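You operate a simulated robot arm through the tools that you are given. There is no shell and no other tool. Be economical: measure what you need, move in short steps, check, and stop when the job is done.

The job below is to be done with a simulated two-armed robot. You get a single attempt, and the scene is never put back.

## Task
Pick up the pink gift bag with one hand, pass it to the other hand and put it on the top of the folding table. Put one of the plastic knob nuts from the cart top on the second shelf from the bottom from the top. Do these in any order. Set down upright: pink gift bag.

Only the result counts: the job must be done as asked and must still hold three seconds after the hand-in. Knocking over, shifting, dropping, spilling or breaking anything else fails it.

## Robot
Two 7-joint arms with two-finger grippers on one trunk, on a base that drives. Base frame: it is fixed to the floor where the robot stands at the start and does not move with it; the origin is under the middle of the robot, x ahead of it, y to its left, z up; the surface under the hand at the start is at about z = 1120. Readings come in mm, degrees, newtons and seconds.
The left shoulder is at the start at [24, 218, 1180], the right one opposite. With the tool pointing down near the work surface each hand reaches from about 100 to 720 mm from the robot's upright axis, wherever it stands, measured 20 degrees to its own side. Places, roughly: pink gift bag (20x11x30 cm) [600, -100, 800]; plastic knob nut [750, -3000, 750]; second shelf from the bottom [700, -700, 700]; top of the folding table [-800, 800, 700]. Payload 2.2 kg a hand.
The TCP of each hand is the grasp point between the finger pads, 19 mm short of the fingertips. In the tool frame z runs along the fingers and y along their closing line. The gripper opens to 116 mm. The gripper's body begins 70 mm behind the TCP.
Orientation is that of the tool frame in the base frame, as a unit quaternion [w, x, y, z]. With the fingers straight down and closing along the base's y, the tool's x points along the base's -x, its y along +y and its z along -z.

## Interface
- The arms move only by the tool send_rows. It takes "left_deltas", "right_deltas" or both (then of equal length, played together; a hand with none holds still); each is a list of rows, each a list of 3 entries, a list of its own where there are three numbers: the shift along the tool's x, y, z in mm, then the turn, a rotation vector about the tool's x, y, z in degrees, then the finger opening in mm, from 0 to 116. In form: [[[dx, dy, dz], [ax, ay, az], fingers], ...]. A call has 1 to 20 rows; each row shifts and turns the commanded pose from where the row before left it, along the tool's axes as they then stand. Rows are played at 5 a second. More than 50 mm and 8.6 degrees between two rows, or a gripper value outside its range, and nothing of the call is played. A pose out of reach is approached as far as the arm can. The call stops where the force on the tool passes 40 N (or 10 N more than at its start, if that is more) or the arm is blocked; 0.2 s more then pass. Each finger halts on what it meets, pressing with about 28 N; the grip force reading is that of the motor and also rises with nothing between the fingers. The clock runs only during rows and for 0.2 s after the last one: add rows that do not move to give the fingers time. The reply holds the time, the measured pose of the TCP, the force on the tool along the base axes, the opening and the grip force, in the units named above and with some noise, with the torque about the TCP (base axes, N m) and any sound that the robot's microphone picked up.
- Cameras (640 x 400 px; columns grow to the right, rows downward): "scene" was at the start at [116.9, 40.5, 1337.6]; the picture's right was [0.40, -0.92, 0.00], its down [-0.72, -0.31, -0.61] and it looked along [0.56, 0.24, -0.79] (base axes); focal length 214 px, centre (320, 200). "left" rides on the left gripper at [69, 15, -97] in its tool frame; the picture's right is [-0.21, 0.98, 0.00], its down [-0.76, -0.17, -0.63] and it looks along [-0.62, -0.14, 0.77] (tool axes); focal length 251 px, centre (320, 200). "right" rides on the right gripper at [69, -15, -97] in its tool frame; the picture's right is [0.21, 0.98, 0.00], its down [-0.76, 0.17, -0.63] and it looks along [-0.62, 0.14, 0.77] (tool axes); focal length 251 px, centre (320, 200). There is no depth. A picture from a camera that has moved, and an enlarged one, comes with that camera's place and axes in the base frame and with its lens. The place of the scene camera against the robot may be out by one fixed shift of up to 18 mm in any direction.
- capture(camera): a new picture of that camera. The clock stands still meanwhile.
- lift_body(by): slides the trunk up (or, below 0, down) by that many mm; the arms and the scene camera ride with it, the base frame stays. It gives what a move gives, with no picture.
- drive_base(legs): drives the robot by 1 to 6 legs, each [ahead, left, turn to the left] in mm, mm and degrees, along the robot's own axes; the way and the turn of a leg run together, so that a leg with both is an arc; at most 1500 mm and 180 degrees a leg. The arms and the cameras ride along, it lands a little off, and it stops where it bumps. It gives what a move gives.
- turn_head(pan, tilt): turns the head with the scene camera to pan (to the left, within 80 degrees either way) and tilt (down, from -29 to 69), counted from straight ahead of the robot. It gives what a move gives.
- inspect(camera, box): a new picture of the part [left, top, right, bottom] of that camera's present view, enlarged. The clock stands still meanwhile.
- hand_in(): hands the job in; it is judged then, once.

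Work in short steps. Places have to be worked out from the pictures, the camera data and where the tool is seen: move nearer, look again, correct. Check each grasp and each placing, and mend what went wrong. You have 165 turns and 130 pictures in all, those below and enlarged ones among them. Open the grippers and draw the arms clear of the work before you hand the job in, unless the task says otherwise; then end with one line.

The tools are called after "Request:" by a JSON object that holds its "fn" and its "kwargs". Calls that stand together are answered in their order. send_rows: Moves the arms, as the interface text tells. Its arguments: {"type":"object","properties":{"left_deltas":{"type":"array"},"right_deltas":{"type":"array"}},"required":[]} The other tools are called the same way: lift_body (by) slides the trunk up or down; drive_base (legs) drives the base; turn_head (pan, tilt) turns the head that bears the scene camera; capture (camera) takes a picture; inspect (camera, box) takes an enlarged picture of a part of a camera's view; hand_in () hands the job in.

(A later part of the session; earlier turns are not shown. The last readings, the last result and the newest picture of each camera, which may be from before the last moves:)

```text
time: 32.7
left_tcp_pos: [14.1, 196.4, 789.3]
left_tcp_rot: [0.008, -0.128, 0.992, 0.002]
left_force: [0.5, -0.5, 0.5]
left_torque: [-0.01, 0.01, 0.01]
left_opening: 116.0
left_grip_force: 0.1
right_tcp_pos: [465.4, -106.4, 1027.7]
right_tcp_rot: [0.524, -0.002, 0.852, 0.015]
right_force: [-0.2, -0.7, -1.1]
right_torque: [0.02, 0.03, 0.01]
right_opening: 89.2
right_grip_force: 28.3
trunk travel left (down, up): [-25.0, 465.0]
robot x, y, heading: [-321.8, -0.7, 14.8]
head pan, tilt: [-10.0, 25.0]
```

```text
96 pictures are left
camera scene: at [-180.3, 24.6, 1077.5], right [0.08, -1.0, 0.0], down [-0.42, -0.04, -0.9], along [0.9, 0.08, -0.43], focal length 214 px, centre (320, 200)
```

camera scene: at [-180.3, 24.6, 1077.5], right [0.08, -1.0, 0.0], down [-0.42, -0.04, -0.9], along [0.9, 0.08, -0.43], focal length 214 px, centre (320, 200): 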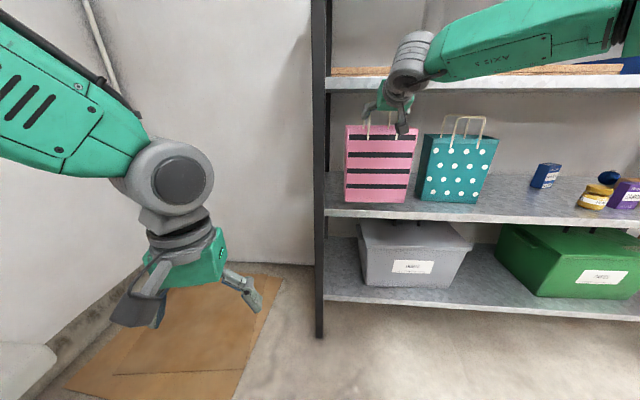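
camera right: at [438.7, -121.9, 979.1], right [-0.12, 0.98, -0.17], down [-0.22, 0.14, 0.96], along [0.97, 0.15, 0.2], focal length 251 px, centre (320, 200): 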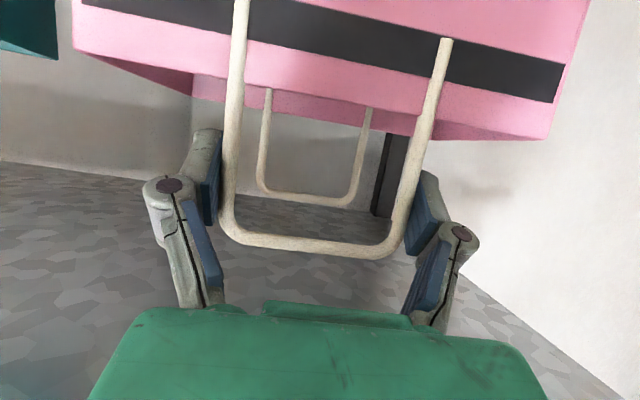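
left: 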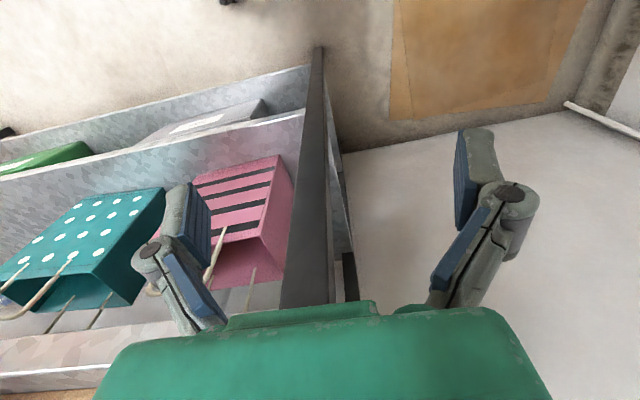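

The bag hangs upright and clear. I drive straight back (world −x) 160 mm to bring it fully out of the shelf.

Request:
{"fn": "drive_base", "kwargs": {"legs": [[-155, 41, 0]]}}

Request:
{"fn": "turn_head", "kwargs": {"pan": 75, "tilt": 20}}

Request:
{"fn": "capture", "kwargs": {"camera": "scene"}}

```text
time: 34.1
left_tcp_pos: [-149.7, 194.5, 788.8]
left_tcp_rot: [0.008, -0.129, 0.992, 0.002]
left_force: [-0.4, -0.5, 0.2]
left_torque: [0.0, -0.02, 0.0]
left_opening: 115.7
left_grip_force: 0.1
right_tcp_pos: [301.9, -106.0, 1029.8]
right_tcp_rot: [0.525, -0.003, 0.851, 0.017]
right_force: [-1.3, 0.2, -1.7]
right_torque: [-0.03, 0.05, 0.02]
right_opening: 89.2
right_grip_force: 28.5
trunk travel left (down, up): [-25.0, 465.0]
robot x, y, heading: [-478.8, 0.8, 14.7]
head pan, tilt: [-10.0, 25.0]
```

```text
time: 35.7
left_tcp_pos: [-151.4, 197.6, 790.2]
left_tcp_rot: [0.009, -0.128, 0.992, 0.002]
left_force: [-0.3, -0.3, 0.0]
left_torque: [0.01, 0.0, 0.0]
left_opening: 116.0
left_grip_force: 0.0
right_tcp_pos: [298.5, -105.3, 1030.8]
right_tcp_rot: [0.525, -0.004, 0.851, 0.016]
right_force: [-0.9, 0.6, -0.4]
right_torque: [0.01, 0.02, -0.04]
right_opening: 89.0
right_grip_force: 28.0
trunk travel left (down, up): [-25.0, 465.0]
robot x, y, heading: [-481.2, -1.2, 15.0]
head pan, tilt: [75.0, 20.0]
```

```text
95 pictures are left
camera scene: at [-434.1, 111.1, 1086.0], right [1.0, 0.0, 0.0], down [-0.01, -0.34, -0.94], along [0.0, 0.94, -0.34], focal length 214 px, centre (320, 200)
```

scene: 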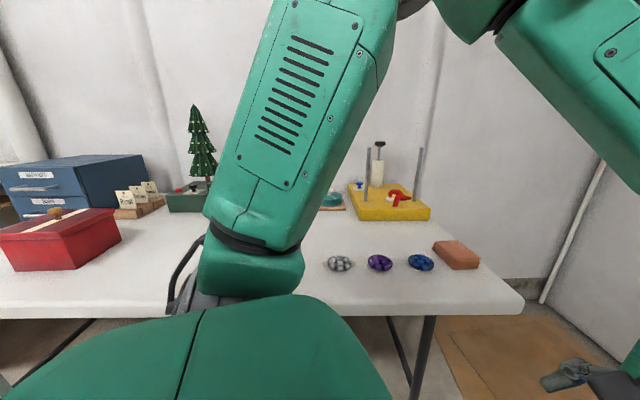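

The table is to the left, with clutter and a front edge at y≈475, so I do the handover here in the open. I raise the trunk, then bring the right hand closer and lower relative to the shoulders.

Request:
{"fn": "lift_body", "kwargs": {"by": 220}}

Request:
{"fn": "turn_head", "kwargs": {"pan": 0, "tilt": 35}}

Request:
{"fn": "send_rows", "kwargs": {"right_deltas": [[[34, -6, -13], [0, 0, 0], 70], [[34, -6, -13], [0, 0, 0], 70], [[34, -6, -13], [0, 0, 0], 70], [[34, -6, -13], [0, 0, 0], 70], [[34, -6, -13], [0, 0, 0], 70], [[34, -6, -13], [0, 0, 0], 70], [[0, 0, 0], [0, 0, 0], 70]]}}

Request:
{"fn": "capture", "kwargs": {"camera": "scene"}}

```text
time: 38.0
left_tcp_pos: [-151.1, 195.6, 1011.1]
left_tcp_rot: [0.009, -0.13, 0.991, 0.003]
left_force: [0.0, 0.2, -0.1]
left_torque: [-0.01, 0.02, 0.0]
left_opening: 116.0
left_grip_force: 0.0
right_tcp_pos: [299.5, -105.9, 1249.9]
right_tcp_rot: [0.525, -0.003, 0.851, 0.015]
right_force: [-0.1, 2.0, -1.0]
right_torque: [0.03, 0.02, 0.0]
right_opening: 88.9
right_grip_force: 27.9
trunk travel left (down, up): [-245.0, 245.0]
robot x, y, heading: [-479.6, 2.4, 14.8]
head pan, tilt: [75.0, 20.0]
```

```text
time: 39.5
left_tcp_pos: [-150.2, 196.0, 1010.5]
left_tcp_rot: [0.008, -0.129, 0.992, 0.002]
left_force: [0.1, -0.4, 0.8]
left_torque: [-0.05, 0.01, 0.0]
left_opening: 115.7
left_grip_force: 0.0
right_tcp_pos: [299.6, -105.9, 1251.4]
right_tcp_rot: [0.526, -0.002, 0.851, 0.015]
right_force: [0.2, -0.7, -1.2]
right_torque: [0.02, 0.05, -0.02]
right_opening: 89.0
right_grip_force: 27.7
trunk travel left (down, up): [-245.0, 245.0]
robot x, y, heading: [-478.0, -1.6, 14.7]
head pan, tilt: [0.0, 35.0]
```

```text
time: 41.1
left_tcp_pos: [-149.7, 196.3, 1009.9]
left_tcp_rot: [0.008, -0.128, 0.992, 0.001]
left_force: [0.2, -0.6, 0.4]
left_torque: [-0.04, 0.03, 0.01]
left_opening: 116.1
left_grip_force: 0.1
right_tcp_pos: [140.6, -141.1, 1101.3]
right_tcp_rot: [0.526, -0.003, 0.851, 0.015]
right_force: [0.6, -0.4, -1.1]
right_torque: [0.01, 0.02, 0.01]
right_opening: 89.0
right_grip_force: 28.1
trunk travel left (down, up): [-245.0, 245.0]
robot x, y, heading: [-479.7, 0.6, 14.8]
head pan, tilt: [0.0, 35.0]
```

```text
94 pictures are left
camera scene: at [-349.0, 40.2, 1281.8], right [0.26, -0.97, 0.0], down [-0.56, -0.15, -0.82], along [0.79, 0.21, -0.58], focal length 214 px, centre (320, 200)
```

scene: 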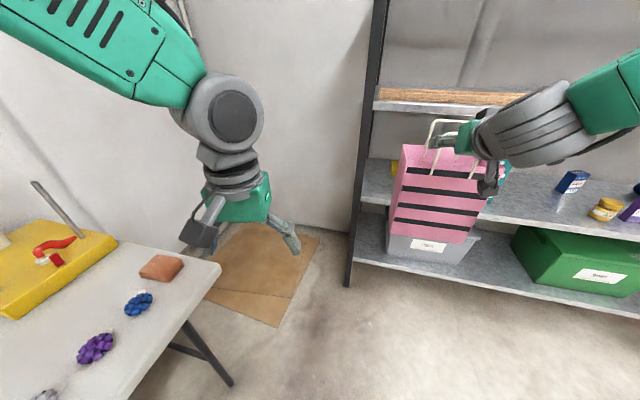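

Reachable without trouble. Now yaw the right hand left about the vertical (48° first), with the bag, so that the left hand can reach it.

Request:
{"fn": "send_rows", "kwargs": {"right_deltas": [[[0, 0, 0], [-7.15, 0.2, -3.58], 70], [[0, 0, 0], [-7.15, 0.2, -3.58], 70], [[0, 0, 0], [-7.15, 0.2, -3.58], 70], [[0, 0, 0], [-7.15, 0.2, -3.58], 70], [[0, 0, 0], [-7.15, 0.2, -3.58], 70], [[0, 0, 0], [-7.15, 0.2, -3.58], 70], [[0, 0, 0], [0, 0, 0], 70]]}}

Request:
{"fn": "capture", "kwargs": {"camera": "scene"}}

```text
time: 42.7
left_tcp_pos: [-150.7, 197.9, 1010.6]
left_tcp_rot: [0.01, -0.129, 0.992, 0.002]
left_force: [0.0, 1.2, -0.2]
left_torque: [0.0, 0.01, -0.03]
left_opening: 116.3
left_grip_force: 0.0
right_tcp_pos: [139.5, -142.6, 1102.0]
right_tcp_rot: [0.473, -0.35, 0.776, 0.227]
right_force: [-0.6, 0.0, -0.4]
right_torque: [0.01, 0.03, 0.0]
right_opening: 69.9
right_grip_force: 0.1
trunk travel left (down, up): [-245.0, 245.0]
robot x, y, heading: [-480.1, -0.8, 14.6]
head pan, tilt: [0.0, 35.0]
```

```text
93 pictures are left
camera scene: at [-349.2, 38.0, 1281.9], right [0.26, -0.97, 0.0], down [-0.56, -0.14, -0.82], along [0.79, 0.21, -0.58], focal length 214 px, centre (320, 200)
```

scene: 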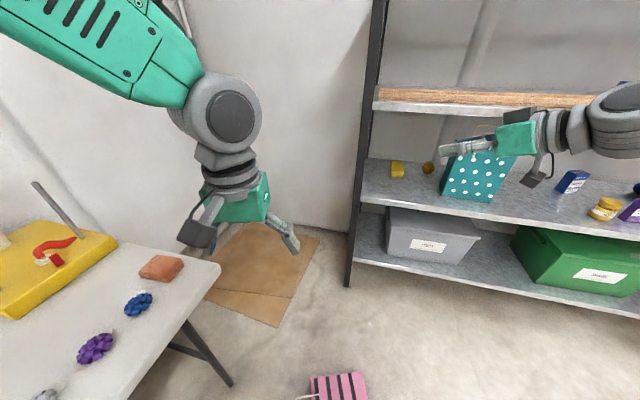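

The bag slipped out and fell to the floor. I look down to see how it lies and whether it's recoverable.

Request:
{"fn": "turn_head", "kwargs": {"pan": -5, "tilt": 65}}

Request:
{"fn": "capture", "kwargs": {"camera": "scene"}}

```text
time: 43.7
left_tcp_pos: [-149.7, 197.7, 1009.3]
left_tcp_rot: [0.009, -0.129, 0.992, 0.001]
left_force: [0.1, 0.3, 1.0]
left_torque: [0.01, 0.01, -0.02]
left_opening: 116.0
left_grip_force: 0.1
right_tcp_pos: [140.6, -141.9, 1102.5]
right_tcp_rot: [0.474, -0.349, 0.776, 0.227]
right_force: [-0.4, 0.4, -0.3]
right_torque: [0.01, -0.02, -0.04]
right_opening: 69.6
right_grip_force: 0.0
trunk travel left (down, up): [-245.0, 245.0]
robot x, y, heading: [-478.9, -0.4, 14.7]
head pan, tilt: [-5.0, 65.0]
```

```text
92 pictures are left
camera scene: at [-374.6, 26.7, 1242.2], right [0.17, -0.99, 0.0], down [-0.89, -0.15, -0.42], along [0.41, 0.07, -0.91], focal length 214 px, centre (320, 200)
```

scene: 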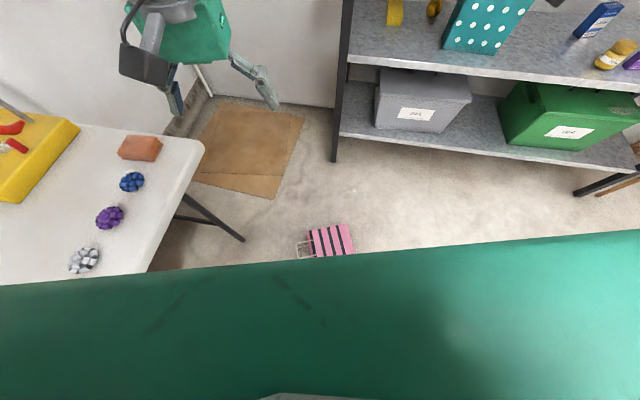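

The bag lies flat on the floor near (−70, 20), with its handles toward +y. I check it with the left-hand camera and a zoomed scene view.

Request:
{"fn": "capture", "kwargs": {"camera": "left"}}

Request:
{"fn": "inspect", "kwargs": {"camera": "scene", "box": [270, 200, 400, 281]}}

```text
91 pictures are left
camera left: at [-222.2, 192.9, 1105.6], right [-0.04, 1.0, 0.01], down [0.76, 0.03, 0.65], along [0.65, 0.03, -0.76], focal length 251 px, centre (320, 200)
```

left: 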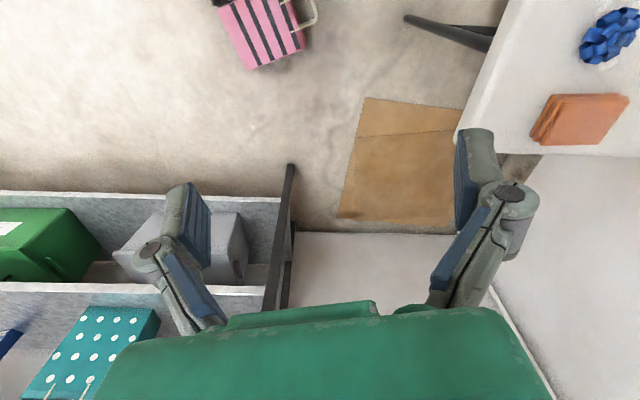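

```text
4.92 times, centred on (335, 240) of scene
camera zoom: at [-374.6, 26.7, 1242.2], right [0.17, -0.99, 0.0], down [-0.89, -0.15, -0.42], along [0.41, 0.07, -0.91], focal length 1056 px, centre (246, 1)
```

zoom: 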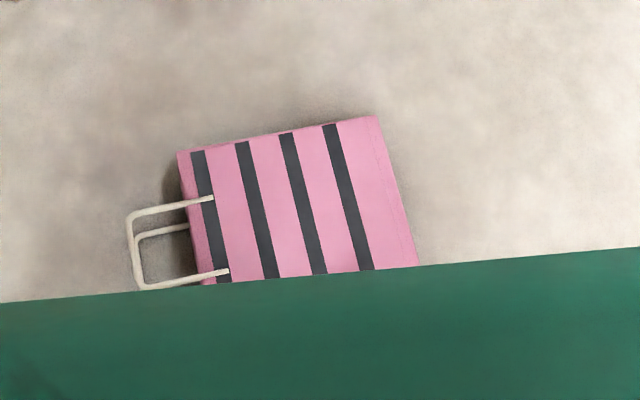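

The upper handle bar is at about (−168, 186, 108), almost directly under the left hand. I'll lower the trunk and pick the bag up by that bar with the left hand, then pass it to the right. Lower first.

Request:
{"fn": "lift_body", "kwargs": {"by": -240}}

Request:
{"fn": "send_rows", "kwargs": {"left_deltas": [[[0, 0, 40], [0, 0, 0], 116], [[0, 0, 40], [0, 0, 0], 116], [[0, 0, 40], [0, 0, 0], 116], [[0, 0, 40], [0, 0, 0], 116], [[0, 0, 40], [0, 0, 0], 116], [[0, 0, 0], [0, 0, 0], 116]]}}

Request:
{"fn": "capture", "kwargs": {"camera": "left"}}

Request:
{"fn": "turn_head", "kwargs": {"pan": 50, "tilt": 55}}

Request:
{"fn": "capture", "kwargs": {"camera": "scene"}}

```text
time: 46.2
left_tcp_pos: [-151.0, 196.8, 770.9]
left_tcp_rot: [0.01, -0.128, 0.992, 0.002]
left_force: [1.1, -0.2, -0.4]
left_torque: [0.02, 0.0, -0.04]
left_opening: 116.0
left_grip_force: 0.2
right_tcp_pos: [138.4, -141.5, 861.2]
right_tcp_rot: [0.474, -0.349, 0.776, 0.228]
right_force: [-0.8, -0.8, -0.7]
right_torque: [0.0, 0.02, 0.01]
right_opening: 69.9
right_grip_force: 0.0
trunk travel left (down, up): [-5.0, 485.0]
robot x, y, heading: [-480.1, 3.0, 14.5]
head pan, tilt: [-5.0, 65.0]
```

```text
time: 47.6
left_tcp_pos: [-146.6, 199.8, 570.9]
left_tcp_rot: [0.01, -0.131, 0.991, -0.002]
left_force: [0.8, 0.1, -0.1]
left_torque: [-0.02, 0.01, 0.01]
left_opening: 116.0
left_grip_force: 0.1
right_tcp_pos: [138.5, -141.8, 862.7]
right_tcp_rot: [0.473, -0.349, 0.776, 0.228]
right_force: [1.1, -0.2, -0.5]
right_torque: [0.0, 0.0, 0.03]
right_opening: 70.1
right_grip_force: 0.0
trunk travel left (down, up): [-5.0, 485.0]
robot x, y, heading: [-479.1, -0.1, 15.0]
head pan, tilt: [-5.0, 65.0]
```

```text
89 pictures are left
camera left: at [-218.9, 195.7, 665.6], right [-0.05, 1.0, 0.0], down [0.76, 0.03, 0.65], along [0.65, 0.03, -0.76], focal length 251 px, centre (320, 200)
```

left: 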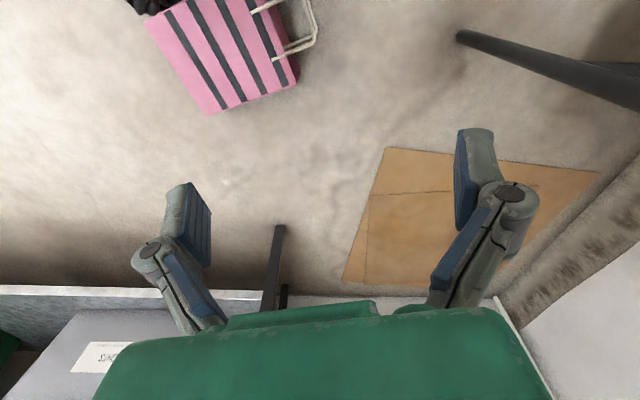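

```text
time: 48.8
left_tcp_pos: [-148.2, 198.9, 570.3]
left_tcp_rot: [0.008, -0.13, 0.991, 0.0]
left_force: [-0.1, 0.0, 0.2]
left_torque: [0.0, -0.04, 0.02]
left_opening: 116.2
left_grip_force: 0.1
right_tcp_pos: [138.9, -142.4, 862.2]
right_tcp_rot: [0.473, -0.349, 0.776, 0.227]
right_force: [0.7, 0.7, 1.0]
right_torque: [-0.01, 0.03, -0.01]
right_opening: 69.7
right_grip_force: 0.0
trunk travel left (down, up): [-5.0, 485.0]
robot x, y, heading: [-476.5, 1.9, 14.8]
head pan, tilt: [50.0, 55.0]
```

```text
88 pictures are left
camera scene: at [-404.1, 81.5, 1013.9], right [0.9, -0.43, 0.0], down [-0.35, -0.74, -0.57], along [0.24, 0.52, -0.82], focal length 214 px, centre (320, 200)
```

scene: 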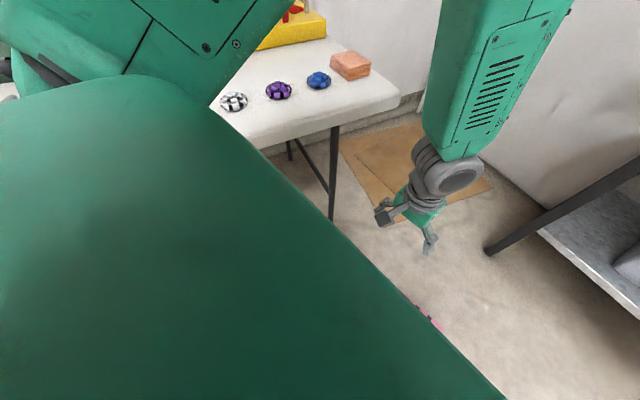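

Left camera confirms the bar near (−165, 188). I shift over it, narrow the fingers to 60 and descend to z≈250.

Request:
{"fn": "send_rows", "kwargs": {"left_deltas": [[[12, -3, 40], [0, 0, -2], 60], [[12, -3, 40], [0, 0, -2], 60], [[0, 0, 40], [0, 0, 0], 60], [[0, 0, 40], [0, 0, 0], 60], [[0, 0, 40], [0, 0, 0], 60], [[0, 0, 40], [0, 0, 0], 60], [[0, 0, 40], [0, 0, 0], 60], [[0, 0, 40], [0, 0, 0], 60], [[0, 0, 0], [0, 0, 0], 60]]}}

Request:
{"fn": "capture", "kwargs": {"camera": "left"}}

Request:
{"fn": "capture", "kwargs": {"camera": "scene"}}

```text
time: 50.8
left_tcp_pos: [-163.3, 188.6, 251.6]
left_tcp_rot: [0.009, -0.164, 0.986, 0.002]
left_force: [0.4, 0.2, -0.7]
left_torque: [0.0, -0.01, 0.0]
left_opening: 59.9
left_grip_force: 0.0
right_tcp_pos: [139.6, -142.2, 862.3]
right_tcp_rot: [0.474, -0.349, 0.776, 0.227]
right_force: [-0.4, -0.3, 0.4]
right_torque: [-0.04, 0.01, 0.0]
right_opening: 70.2
right_grip_force: 0.1
trunk travel left (down, up): [-5.0, 485.0]
robot x, y, heading: [-481.6, -1.2, 14.9]
head pan, tilt: [50.0, 55.0]
```

```text
87 pictures are left
camera left: at [-233.9, 179.8, 346.6], right [-0.11, 0.99, 0.0], down [0.76, 0.08, 0.65], along [0.64, 0.07, -0.76], focal length 251 px, centre (320, 200)
```

left: 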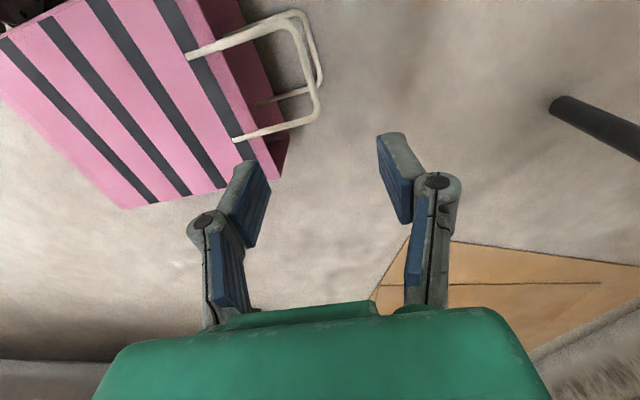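

```text
86 pictures are left
camera scene: at [-403.9, 81.8, 1013.9], right [0.9, -0.43, 0.0], down [-0.35, -0.74, -0.57], along [0.24, 0.52, -0.82], focal length 214 px, centre (320, 200)
```

scene: 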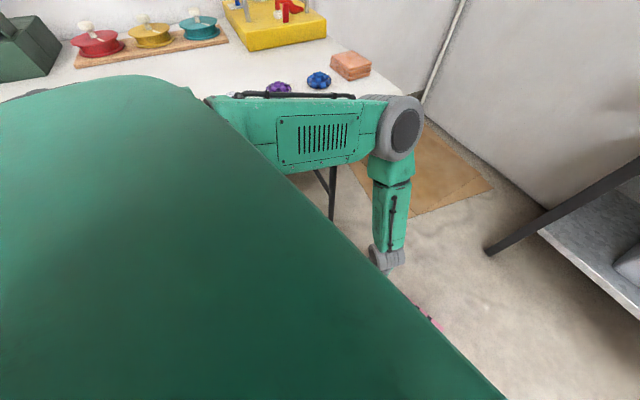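

Bar now computed at centre (−178, 171), direction ~22°. Correct by (20, −12) in the tool frame, yaw 3°, and go down to z≈170.

Request:
{"fn": "send_rows", "kwargs": {"left_deltas": [[[10, -6, 20], [0, 0, -1.5], 60], [[10, -6, 20], [0, 0, -1.5], 60], [[0, 0, 20], [0, 0, 0], 60], [[0, 0, 20], [0, 0, 0], 60], [[0, 0, 0], [0, 0, 0], 60]]}}

Request:
{"fn": "capture", "kwargs": {"camera": "left"}}

```text
time: 52.0
left_tcp_pos: [-177.5, 170.4, 169.5]
left_tcp_rot: [0.009, -0.189, 0.982, 0.001]
left_force: [-0.7, -0.1, 0.1]
left_torque: [-0.01, -0.04, 0.01]
left_opening: 59.7
left_grip_force: 0.1
right_tcp_pos: [140.2, -143.0, 862.3]
right_tcp_rot: [0.473, -0.349, 0.776, 0.228]
right_force: [-0.6, -0.4, 0.2]
right_torque: [-0.03, 0.01, 0.01]
right_opening: 70.1
right_grip_force: 0.1
trunk travel left (down, up): [-5.0, 485.0]
robot x, y, heading: [-482.4, -2.0, 14.8]
head pan, tilt: [50.0, 55.0]
```

```text
85 pictures are left
camera left: at [-248.0, 158.0, 264.7], right [-0.16, 0.99, 0.0], down [0.75, 0.12, 0.65], along [0.64, 0.11, -0.76], focal length 251 px, centre (320, 200)
```

left: 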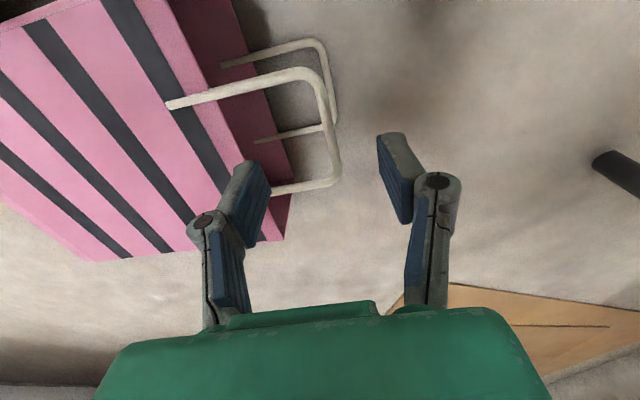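

Nearly centred; shift 5 mm toward the bar and descend to z≈108, then check before closing.

Request:
{"fn": "send_rows", "kwargs": {"left_deltas": [[[-5, 5, 20], [0, 0, 0], 60], [[0, 0, 20], [0, 0, 0], 60], [[0, 0, 20], [0, 0, 0], 60], [[0, 0, 0], [0, 0, 0], 60]]}}

Request:
{"fn": "capture", "kwargs": {"camera": "left"}}

```text
time: 53.0
left_tcp_pos: [-172.1, 175.8, 108.4]
left_tcp_rot: [0.008, -0.189, 0.982, 0.001]
left_force: [0.3, -0.2, -0.8]
left_torque: [-0.02, 0.0, 0.01]
left_opening: 59.7
left_grip_force: 0.0
right_tcp_pos: [140.6, -142.2, 862.4]
right_tcp_rot: [0.473, -0.35, 0.776, 0.228]
right_force: [0.6, 0.9, 0.2]
right_torque: [0.01, 0.0, 0.0]
right_opening: 69.8
right_grip_force: 0.0
trunk travel left (down, up): [-5.0, 485.0]
robot x, y, heading: [-482.1, -0.5, 14.7]
head pan, tilt: [50.0, 55.0]
```

```text
84 pictures are left
camera left: at [-243.7, 163.9, 204.1], right [-0.16, 0.99, 0.0], down [0.75, 0.12, 0.65], along [0.64, 0.11, -0.76], focal length 251 px, centre (320, 200)
```

left: 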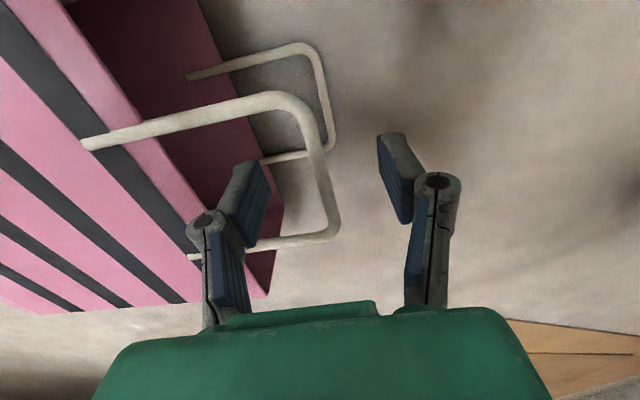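

Triangulating between views suggests the bar may be lower (z≈75–95). I go down 20 mm more and look again.

Request:
{"fn": "send_rows", "kwargs": {"left_deltas": [[[0, 0, 10], [0, 0, 0], 60], [[0, 0, 10], [0, 0, 0], 60], [[0, 0, 0], [0, 0, 0], 60]]}}

Request:
{"fn": "capture", "kwargs": {"camera": "left"}}

```text
time: 53.8
left_tcp_pos: [-173.6, 176.9, 89.5]
left_tcp_rot: [0.009, -0.19, 0.982, 0.002]
left_force: [-0.5, 0.1, 0.4]
left_torque: [-0.02, -0.01, 0.02]
left_opening: 60.1
left_grip_force: 0.0
right_tcp_pos: [138.5, -141.8, 861.7]
right_tcp_rot: [0.473, -0.348, 0.777, 0.226]
right_force: [-0.6, 0.0, 0.8]
right_torque: [-0.01, -0.01, -0.01]
right_opening: 69.9
right_grip_force: 0.0
trunk travel left (down, up): [-5.0, 485.0]
robot x, y, heading: [-482.3, 0.4, 14.6]
head pan, tilt: [50.0, 55.0]
```

```text
83 pictures are left
camera left: at [-243.4, 164.6, 184.5], right [-0.16, 0.99, 0.0], down [0.75, 0.12, 0.65], along [0.64, 0.11, -0.76], focal length 251 px, centre (320, 200)
```

left: 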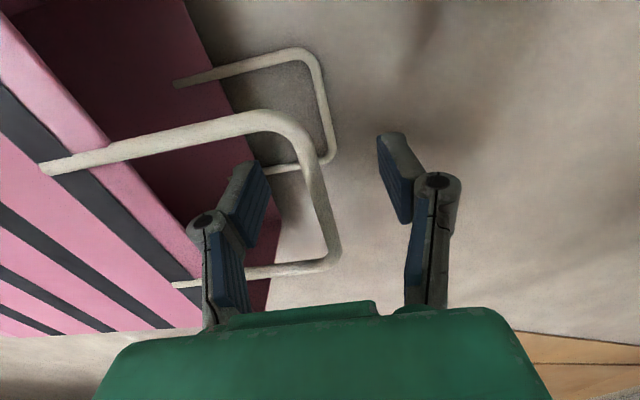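

Bar is centred between the pads, at z≈98–100. Raise 8 mm and close slowly on it.

Request:
{"fn": "send_rows", "kwargs": {"left_deltas": [[[0, 0, -8], [0, 0, 0], 60], [[0, 0, 0], [0, 0, 0], 40], [[0, 0, 0], [0, 0, 0], 20], [[0, 0, 0], [0, 0, 0], 0], [[0, 0, 0], [0, 0, 0], 0], [[0, 0, 0], [0, 0, 0], 0]]}}

Request:
{"fn": "capture", "kwargs": {"camera": "left"}}

```text
time: 55.2
left_tcp_pos: [-171.5, 176.6, 96.3]
left_tcp_rot: [0.009, -0.189, 0.982, 0.001]
left_force: [0.4, 0.0, -0.7]
left_torque: [0.0, -0.01, 0.0]
left_opening: 0.0
left_grip_force: 27.5
right_tcp_pos: [139.7, -142.3, 861.6]
right_tcp_rot: [0.473, -0.349, 0.776, 0.227]
right_force: [-0.1, -0.4, -0.9]
right_torque: [0.0, 0.02, 0.0]
right_opening: 69.7
right_grip_force: 0.0
trunk travel left (down, up): [-5.0, 485.0]
robot x, y, heading: [-479.4, 0.3, 14.7]
head pan, tilt: [50.0, 55.0]
```

```text
82 pictures are left
camera left: at [-243.3, 165.0, 192.4], right [-0.16, 0.99, 0.0], down [0.75, 0.12, 0.65], along [0.64, 0.11, -0.76], focal length 251 px, centre (320, 200)
```

left: 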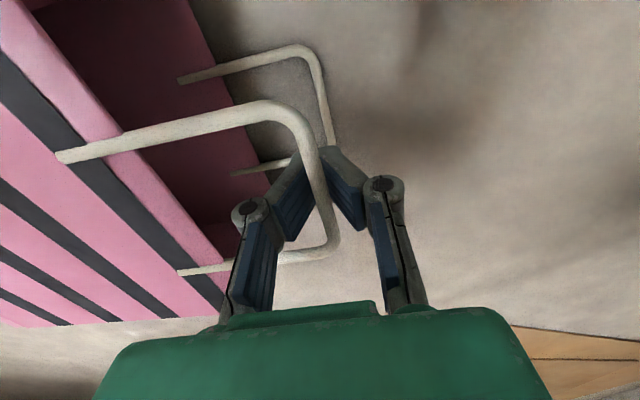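

The fingers closed just beneath the bar, so the bar is captured above the closed pads, like a hook with the fingers through the loop. That is a secure cage, so I lift slowly with it while moving a bit forward off the base.

Request:
{"fn": "send_rows", "kwargs": {"left_deltas": [[[0, 0, -15], [0, 0, 0], 0], [[0, 0, -15], [0, 0, 0], 0], [[0, 0, -15], [0, 0, 0], 0], [[0, 0, -15], [0, 0, 0], 0], [[0, 0, 0], [0, 0, 0], 0]]}}

Request:
{"fn": "capture", "kwargs": {"camera": "left"}}

```text
time: 56.4
left_tcp_pos: [-172.5, 175.8, 157.7]
left_tcp_rot: [0.009, -0.188, 0.982, 0.001]
left_force: [-0.2, 0.2, -0.5]
left_torque: [0.02, 0.01, -0.02]
left_opening: 0.0
left_grip_force: 28.1
right_tcp_pos: [138.9, -141.4, 861.8]
right_tcp_rot: [0.474, -0.349, 0.776, 0.227]
right_force: [0.7, 0.6, 0.2]
right_torque: [0.0, -0.03, -0.03]
right_opening: 69.8
right_grip_force: 0.1
trunk travel left (down, up): [-5.0, 485.0]
robot x, y, heading: [-483.7, 2.3, 14.9]
head pan, tilt: [50.0, 55.0]
```

```text
81 pictures are left
camera left: at [-243.2, 163.8, 252.6], right [-0.16, 0.99, 0.0], down [0.75, 0.12, 0.65], along [0.64, 0.11, -0.76], focal length 251 px, centre (320, 200)
```

left: 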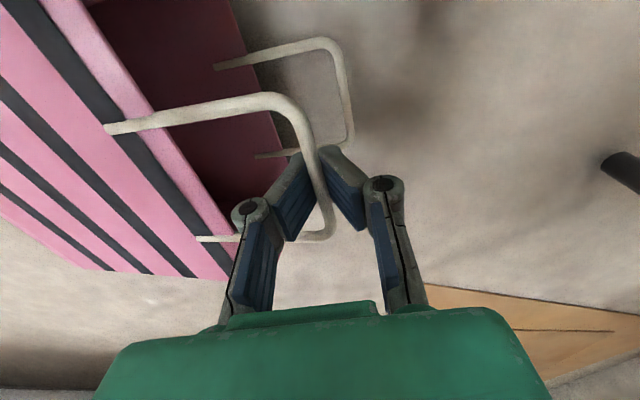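

The handle is hooked and the bag's top is coming up. Continue lifting slowly.

Request:
{"fn": "send_rows", "kwargs": {"left_deltas": [[[-4, 0, -18], [0, 0, 0], 0], [[-4, 0, -18], [0, 0, 0], 0], [[-4, 0, -18], [0, 0, 0], 0], [[-4, 0, -18], [0, 0, 0], 0], [[-4, 0, -18], [0, 0, 0], 0], [[-4, 0, -18], [0, 0, 0], 0], [[-4, 0, -18], [0, 0, 0], 0], [[-4, 0, -18], [0, 0, 0], 0], [[-4, 0, -18], [0, 0, 0], 0], [[-4, 0, -18], [0, 0, 0], 0], [[-4, 0, -18], [0, 0, 0], 0], [[-4, 0, -18], [0, 0, 0], 0], [[0, 0, 0], [0, 0, 0], 0]]}}

Request:
{"fn": "capture", "kwargs": {"camera": "left"}}

```text
time: 59.2
left_tcp_pos: [-132.0, 192.6, 375.4]
left_tcp_rot: [0.008, -0.189, 0.982, 0.001]
left_force: [-0.4, -0.4, -1.3]
left_torque: [0.01, -0.02, -0.03]
left_opening: 6.0
left_grip_force: 27.8
right_tcp_pos: [139.1, -141.0, 861.6]
right_tcp_rot: [0.474, -0.348, 0.776, 0.227]
right_force: [-0.2, 0.7, -1.2]
right_torque: [-0.05, 0.0, -0.03]
right_opening: 70.0
right_grip_force: 0.1
trunk travel left (down, up): [-5.0, 485.0]
robot x, y, heading: [-479.5, 2.3, 14.9]
head pan, tilt: [50.0, 55.0]
```

```text
80 pictures are left
camera left: at [-202.8, 180.2, 470.0], right [-0.16, 0.99, 0.0], down [0.75, 0.12, 0.65], along [0.64, 0.11, -0.76], focal length 251 px, centre (320, 200)
```

left: 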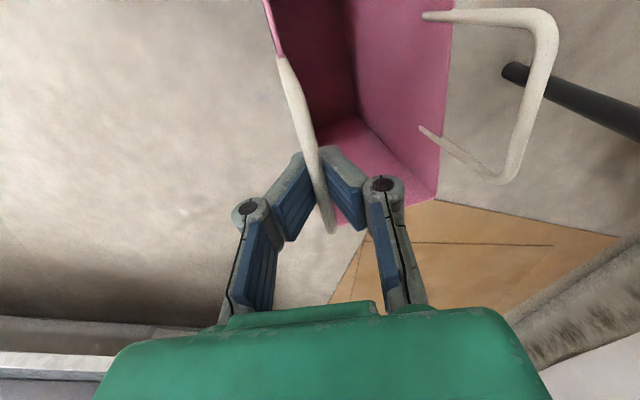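

Excellent: the bar has settled into the pads (opening 6 mm) and the bag hangs freely and nearly upright. I raise the trunk and look.

Request:
{"fn": "lift_body", "kwargs": {"by": 250}}

Request:
{"fn": "turn_head", "kwargs": {"pan": 20, "tilt": 50}}

Request:
{"fn": "capture", "kwargs": {"camera": "scene"}}

```text
time: 61.8
left_tcp_pos: [-130.7, 192.0, 623.7]
left_tcp_rot: [0.008, -0.19, 0.982, 0.0]
left_force: [1.1, -0.3, -1.2]
left_torque: [0.0, -0.02, -0.03]
left_opening: 6.0
left_grip_force: 28.0
right_tcp_pos: [140.3, -142.1, 1111.2]
right_tcp_rot: [0.473, -0.349, 0.777, 0.227]
right_force: [-0.4, 0.8, 0.0]
right_torque: [-0.04, -0.01, 0.0]
right_opening: 69.9
right_grip_force: 0.0
trunk travel left (down, up): [-255.0, 235.0]
robot x, y, heading: [-479.1, 1.3, 14.6]
head pan, tilt: [50.0, 55.0]
```

```text
time: 62.7
left_tcp_pos: [-131.4, 191.3, 624.7]
left_tcp_rot: [0.008, -0.189, 0.982, 0.001]
left_force: [-0.1, -0.1, -1.3]
left_torque: [0.01, 0.0, 0.02]
left_opening: 6.0
left_grip_force: 27.8
right_tcp_pos: [139.2, -142.4, 1112.0]
right_tcp_rot: [0.473, -0.349, 0.777, 0.227]
right_force: [0.3, -0.4, -0.3]
right_torque: [-0.01, -0.01, -0.02]
right_opening: 70.2
right_grip_force: 0.0
trunk travel left (down, up): [-255.0, 235.0]
robot x, y, heading: [-477.1, -2.3, 14.7]
head pan, tilt: [20.0, 50.0]
```

```text
79 pictures are left
camera scene: at [-370.1, 59.9, 1270.2], right [0.57, -0.82, 0.0], down [-0.63, -0.44, -0.64], along [0.52, 0.37, -0.77], focal length 214 px, centre (320, 200)
```

scene: 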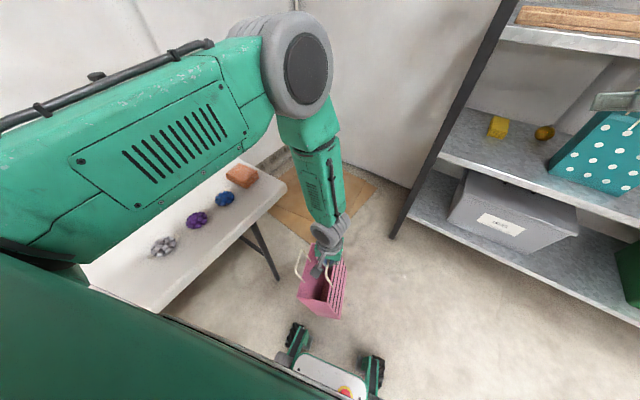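

Holding well. Now raise the hand 200 mm while slowly yawing clockwise (60° of about 180°), so the free handle ends up on the right arm's side.

Request:
{"fn": "send_rows", "kwargs": {"left_deltas": [[[0, 0, -10], [0, 0, 1], 0], [[0, 0, -10], [0, 0, 2], 0], [[0, 0, -10], [0, 0, 3], 0], [[0, 0, -10], [0, 0, 3], 0], [[0, 0, -10], [0, 0, 3], 0], [[0, 0, -10], [0, 0, 3], 0], [[0, 0, -10], [0, 0, 3], 0], [[0, 0, -10], [0, 0, 3], 0], [[0, 0, -10], [0, 0, 3], 0], [[0, 0, -10], [0, 0, 3], 0], [[0, 0, -10], [0, 0, 3], 0], [[0, 0, -10], [0, 0, 3], 0], [[0, 0, -10], [0, 0, 3], 0], [[0, 0, -10], [0, 0, 3], 0], [[0, 0, -10], [0, 0, 3], 0], [[0, 0, -10], [0, 0, 3], 0], [[0, 0, -10], [0, 0, 3], 0], [[0, 0, -10], [0, 0, 3], 0], [[0, 0, -10], [0, 0, 2], 0], [[0, 0, -5], [0, 0, 1], 0]]}}

Request:
{"fn": "capture", "kwargs": {"camera": "scene"}}

```text
time: 66.9
left_tcp_pos: [-136.7, 192.1, 820.4]
left_tcp_rot: [0.008, 0.278, 0.961, 0.005]
left_force: [0.1, -0.4, -0.6]
left_torque: [0.0, 0.01, -0.02]
left_opening: 6.1
left_grip_force: 27.8
right_tcp_pos: [139.5, -142.1, 1112.1]
right_tcp_rot: [0.473, -0.349, 0.776, 0.227]
right_force: [-0.3, 0.1, -0.4]
right_torque: [0.01, 0.0, 0.0]
right_opening: 70.1
right_grip_force: 0.0
trunk travel left (down, up): [-255.0, 235.0]
robot x, y, heading: [-481.8, 3.7, 14.9]
head pan, tilt: [20.0, 50.0]
```

```text
78 pictures are left
camera scene: at [-370.5, 60.1, 1270.2], right [0.57, -0.82, 0.0], down [-0.63, -0.44, -0.64], along [0.52, 0.37, -0.77], focal length 214 px, centre (320, 200)
```

scene: 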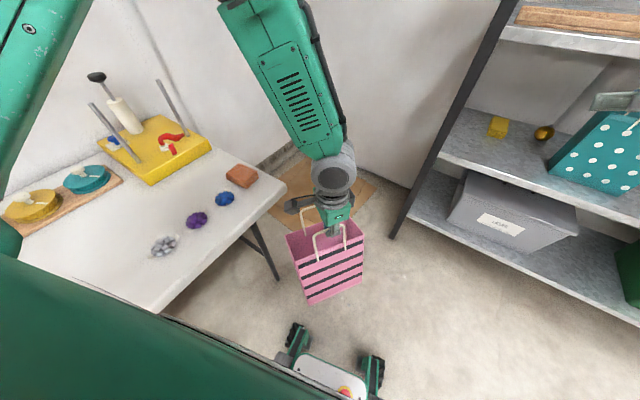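

The bag hangs upright. Continue turning about 76° more.

Request:
{"fn": "send_rows", "kwargs": {"left_deltas": [[[0, 0, 0], [0, 0, 2], 0], [[0, 0, 0], [0, 0, 3], 0], [[0, 0, 0], [0, 0, 4], 0], [[0, 0, 0], [0, 0, 4], 0], [[0, 0, 0], [0, 0, 4], 0], [[0, 0, 0], [0, 0, 4], 0], [[0, 0, 0], [0, 0, 4], 0], [[0, 0, 0], [0, 0, 4], 0], [[0, 0, 0], [0, 0, 4], 0], [[0, 0, 0], [0, 0, 4], 0], [[0, 0, 0], [0, 0, 4], 0], [[0, 0, 0], [0, 0, 4], 0], [[0, 0, 0], [0, 0, 4], 0], [[0, 0, 0], [0, 0, 4], 0], [[0, 0, 0], [0, 0, 4], 0], [[0, 0, 0], [0, 0, 4], 0], [[0, 0, 0], [0, 0, 4], 0], [[0, 0, 0], [0, 0, 4], 0], [[0, 0, 0], [0, 0, 3], 0], [[0, 0, 0], [0, 0, 1], 0]]}}

Request:
{"fn": "send_rows", "kwargs": {"left_deltas": [[[0, 0, 0], [0, 0, 1], 0], [[0, 0, 0], [0, 0, 3], 0], [[0, 0, 0], [0, 0, 4], 0], [[0, 0, 0], [0, 0, 4], 0], [[0, 0, 0], [0, 0, 4], 0], [[0, 0, 0], [0, 0, 4], 0], [[0, 0, 0], [0, 0, 4], 0], [[0, 0, 0], [0, 0, 4], 0], [[0, 0, 0], [0, 0, 4], 0], [[0, 0, 0], [0, 0, 4], 0], [[0, 0, 0], [0, 0, 3], 0], [[0, 0, 0], [0, 0, 1], 0]]}}

Request:
{"fn": "capture", "kwargs": {"camera": "scene"}}

```text
time: 71.1
left_tcp_pos: [-136.8, 190.8, 818.9]
left_tcp_rot: [0.003, 0.795, 0.607, 0.009]
left_force: [0.0, 0.3, -1.6]
left_torque: [0.03, 0.02, 0.03]
left_opening: 5.9
left_grip_force: 28.0
right_tcp_pos: [141.0, -143.1, 1111.7]
right_tcp_rot: [0.473, -0.349, 0.777, 0.227]
right_force: [-0.4, -0.1, 0.3]
right_torque: [0.01, 0.02, 0.0]
right_opening: 70.2
right_grip_force: 0.0
trunk travel left (down, up): [-255.0, 235.0]
robot x, y, heading: [-481.6, -0.7, 14.9]
head pan, tilt: [20.0, 50.0]
```

```text
time: 73.7
left_tcp_pos: [-136.0, 191.3, 819.9]
left_tcp_rot: [0.0, 0.955, 0.297, 0.009]
left_force: [0.0, 0.9, -1.8]
left_torque: [0.03, -0.01, 0.03]
left_opening: 6.1
left_grip_force: 28.0
right_tcp_pos: [140.0, -142.2, 1112.6]
right_tcp_rot: [0.473, -0.349, 0.776, 0.227]
right_force: [0.0, 0.2, 0.8]
right_torque: [-0.01, 0.0, 0.01]
right_opening: 70.0
right_grip_force: 0.1
trunk travel left (down, up): [-255.0, 235.0]
robot x, y, heading: [-481.1, -1.7, 14.7]
head pan, tilt: [20.0, 50.0]
```

```text
77 pictures are left
camera scene: at [-370.4, 60.3, 1270.2], right [0.57, -0.82, 0.0], down [-0.63, -0.44, -0.64], along [0.52, 0.37, -0.77], focal length 214 px, centre (320, 200)
```

scene: 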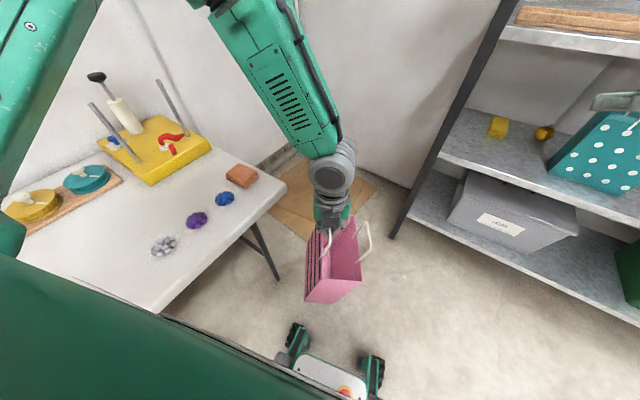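

The free handle now faces the right arm, at about (−75, 103, 790). I reorient the right hand (down, closing across that bar, tilted 25° away from the left hand) while still away from the bag.

Request:
{"fn": "send_rows", "kwargs": {"right_deltas": [[[0, 0, 0], [0, 8, 0], 70], [[0, 0, 0], [0, 8, 0], 70], [[0, 0, 0], [0, 8, 0], 70], [[0, 0, 0], [0, 8, 0], 70], [[0, 0, 0], [0, 8, 0], 70], [[0, 0, 0], [0, 8, 0], 70], [[0, 0, 0], [0, 8, 0], 70], [[0, 0, 0], [0, 8, 0], 70], [[0, 0, 0], [0, 0, 7.5], 70], [[0, 0, 0], [0, 0, 7.5], 70], [[0, 0, 0], [-8.3, 0, 0], 70], [[0, 0, 0], [-8.3, 0, 0], 70], [[0, 0, 0], [-8.3, 0, 0], 70], [[0, 0, 0], [0, 0, 0], 70]]}}

Request:
{"fn": "capture", "kwargs": {"camera": "right"}}

Request:
{"fn": "inspect", "kwargs": {"camera": "scene", "box": [260, 190, 420, 310]}}

```text
time: 76.7
left_tcp_pos: [-135.9, 192.3, 821.9]
left_tcp_rot: [0.0, 0.954, 0.299, 0.009]
left_force: [0.0, -0.2, 0.1]
left_torque: [0.01, -0.01, -0.01]
left_opening: 5.7
left_grip_force: 28.5
right_tcp_pos: [138.8, -141.6, 1111.6]
right_tcp_rot: [-0.074, -0.285, 0.932, 0.213]
right_force: [0.3, -1.1, 0.0]
right_torque: [-0.03, 0.02, 0.01]
right_opening: 70.0
right_grip_force: 0.0
trunk travel left (down, up): [-255.0, 235.0]
robot x, y, heading: [-479.0, -0.5, 14.6]
head pan, tilt: [20.0, 50.0]
```

```text
76 pictures are left
camera right: at [115.4, -226.0, 1193.8], right [-0.67, 0.61, 0.43], down [0.71, 0.33, 0.63], along [0.24, 0.72, -0.65], focal length 251 px, centre (320, 200)
```

right: 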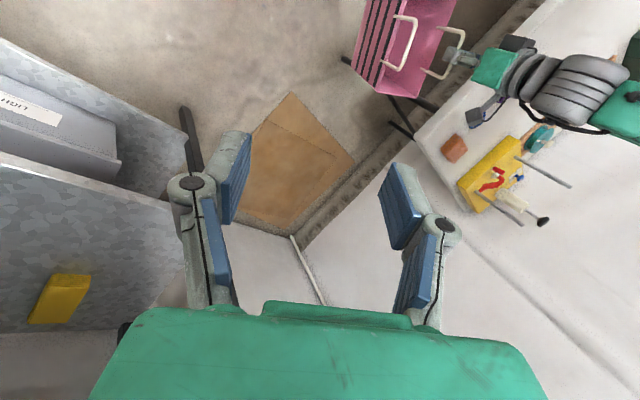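

```text
3.33 times, centred on (340, 250) of scene
camera zoom: at [-370.0, 61.2, 1270.2], right [0.57, -0.82, 0.0], down [-0.63, -0.44, -0.64], along [0.52, 0.37, -0.77], focal length 715 px, centre (253, 33)
```

zoom: 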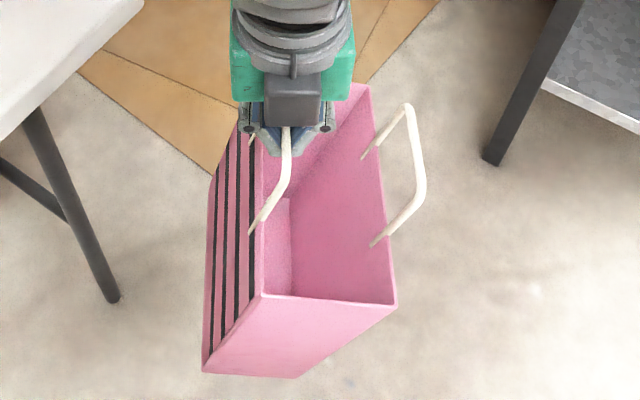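

Free bar triangulates to about (−83, 114, 795), parallel to the right hand's x-axis. I move the right hand to a staging point 150 mm back along its approach.

Request:
{"fn": "send_rows", "kwargs": {"right_deltas": [[[3.9, 20.3, 35.3], [0, 0, 0], 70], [[3.9, 20.3, 35.3], [0, 0, 0], 70], [[3.9, 20.3, 35.3], [0, 0, 0], 70], [[3.9, 20.3, 35.3], [0, 0, 0], 70], [[3.9, 20.3, 35.3], [0, 0, 0], 70], [[3.9, 20.3, 35.3], [0, 0, 0], 70], [[3.9, 20.3, 35.3], [0, 0, 0], 70], [[3.9, 20.3, 35.3], [0, 0, 0], 70], [[0, 0, 0], [0, 0, 0], 70]]}}

Request:
{"fn": "capture", "kwargs": {"camera": "right"}}

Request:
{"fn": "capture", "kwargs": {"camera": "scene"}}

```text
time: 78.7
left_tcp_pos: [-138.0, 192.9, 818.9]
left_tcp_rot: [0.0, 0.954, 0.299, 0.009]
left_force: [-0.5, -0.2, -0.7]
left_torque: [0.02, 0.01, 0.0]
left_opening: 6.2
left_grip_force: 27.7
right_tcp_pos: [-40.0, 65.7, 928.9]
right_tcp_rot: [-0.074, -0.284, 0.932, 0.212]
right_force: [0.4, -0.1, -0.4]
right_torque: [0.02, 0.04, 0.01]
right_opening: 69.7
right_grip_force: 0.1
trunk travel left (down, up): [-255.0, 235.0]
robot x, y, heading: [-481.6, -1.4, 15.1]
head pan, tilt: [20.0, 50.0]
```

```text
74 pictures are left
camera right: at [-63.7, -19.7, 1010.6], right [-0.67, 0.61, 0.43], down [0.71, 0.33, 0.63], along [0.24, 0.72, -0.65], focal length 251 px, centre (320, 200)
```

right: 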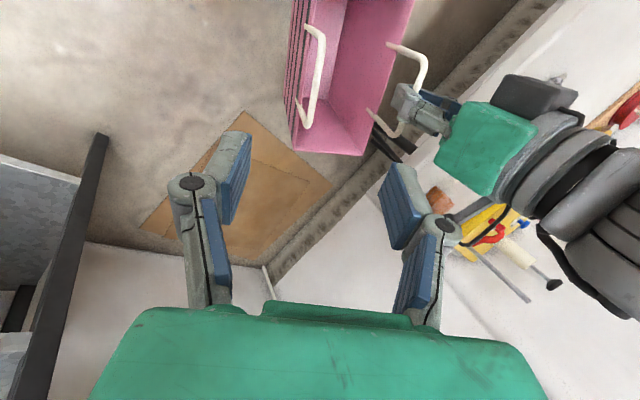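

```text
73 pictures are left
camera scene: at [-370.7, 63.6, 1270.1], right [0.57, -0.82, 0.0], down [-0.63, -0.44, -0.64], along [0.53, 0.37, -0.77], focal length 214 px, centre (320, 200)
```

scene: 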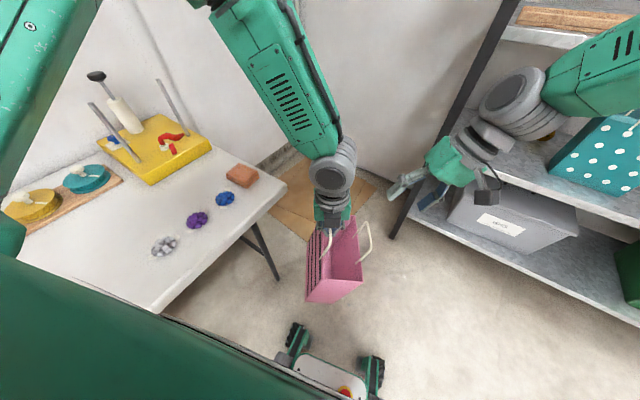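

Triangulated with two right-camera views: free bar centre at (−84, 101, 801), direction 34.6° — matches. I advance 90 mm with the lateral correction and recheck.

Request:
{"fn": "send_rows", "kwargs": {"right_deltas": [[[4.9, -2.7, 30], [0, 0, 0], 70], [[4.9, -2.7, 30], [0, 0, 0], 70], [[4.9, -2.6, 30], [0, 0, 0], 70], [[0, 0, 0], [0, 0, 0], 70]]}}

Request:
{"fn": "capture", "kwargs": {"camera": "right"}}

Request:
{"fn": "inspect", "kwargs": {"camera": "scene", "box": [280, 140, 480, 300]}}

```text
time: 79.7
left_tcp_pos: [-137.2, 191.4, 820.4]
left_tcp_rot: [0.001, 0.954, 0.299, 0.01]
left_force: [-0.1, -0.4, -0.8]
left_torque: [-0.04, 0.0, -0.02]
left_opening: 6.1
left_grip_force: 28.0
right_tcp_pos: [-73.4, 80.3, 845.2]
right_tcp_rot: [-0.073, -0.285, 0.932, 0.212]
right_force: [0.8, -0.2, 0.0]
right_torque: [-0.02, -0.01, -0.03]
right_opening: 69.9
right_grip_force: 0.1
trunk travel left (down, up): [-255.0, 235.0]
robot x, y, heading: [-481.9, 1.7, 14.9]
head pan, tilt: [20.0, 50.0]
```

```text
72 pictures are left
camera right: at [-96.1, -5.0, 926.1], right [-0.67, 0.61, 0.43], down [0.71, 0.33, 0.63], along [0.24, 0.72, -0.65], focal length 251 px, centre (320, 200)
```

right: 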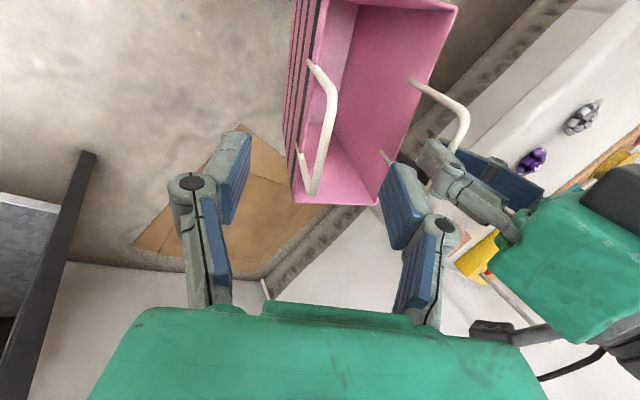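

```text
2.50 times, centred on (380, 220) of scene
camera zoom: at [-370.7, 63.2, 1270.1], right [0.57, -0.82, 0.0], down [-0.63, -0.44, -0.64], along [0.53, 0.37, -0.77], focal length 536 px, centre (170, 150)
```

zoom: 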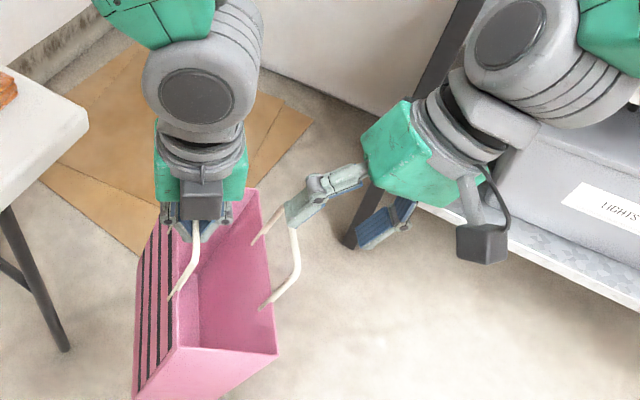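

Bar is about 55–65 mm further along. Advance 35 mm and look again.

Request:
{"fn": "send_rows", "kwargs": {"right_deltas": [[[-0.5, 1, 17], [0, 0, 0], 70], [[-0.5, 1, 18], [0, 0, 0], 70], [[0, 0, 0], [0, 0, 0], 70]]}}

Request:
{"fn": "capture", "kwargs": {"camera": "right"}}

Request:
{"fn": "inspect", "kwargs": {"camera": "scene", "box": [280, 180, 440, 300]}}

```text
time: 80.5
left_tcp_pos: [-136.8, 191.9, 819.7]
left_tcp_rot: [0.001, 0.954, 0.299, 0.01]
left_force: [0.1, -0.5, -1.1]
left_torque: [0.0, -0.01, 0.01]
left_opening: 6.2
left_grip_force: 27.8
right_tcp_pos: [-81.2, 94.6, 814.6]
right_tcp_rot: [-0.075, -0.284, 0.932, 0.212]
right_force: [0.5, 0.7, 0.5]
right_torque: [-0.02, 0.0, 0.05]
right_opening: 69.9
right_grip_force: 0.1
trunk travel left (down, up): [-255.0, 235.0]
robot x, y, heading: [-481.7, 0.0, 14.8]
head pan, tilt: [20.0, 50.0]
```

```text
70 pictures are left
camera right: at [-105.2, 9.6, 896.1], right [-0.67, 0.61, 0.43], down [0.71, 0.33, 0.63], along [0.24, 0.72, -0.65], focal length 251 px, centre (320, 200)
```

right: 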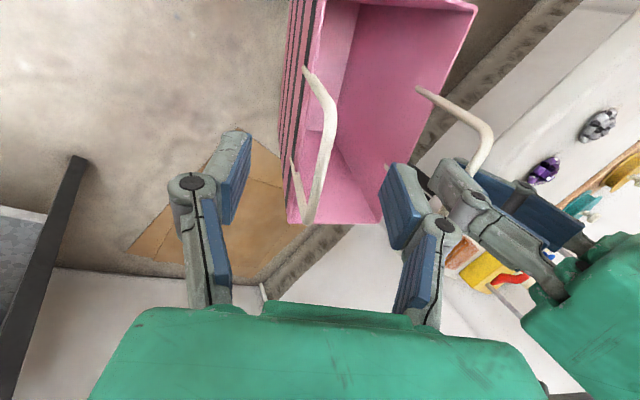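

```text
3.33 times, centred on (360, 240) of scene
camera zoom: at [-370.5, 63.3, 1270.1], right [0.57, -0.82, 0.0], down [-0.63, -0.44, -0.64], along [0.52, 0.37, -0.77], focal length 715 px, centre (187, 67)
```

zoom: 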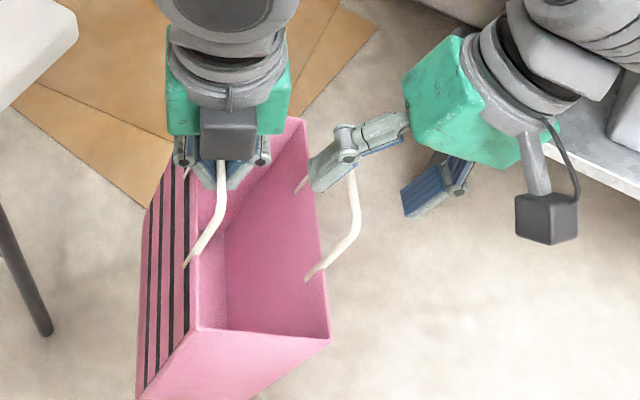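

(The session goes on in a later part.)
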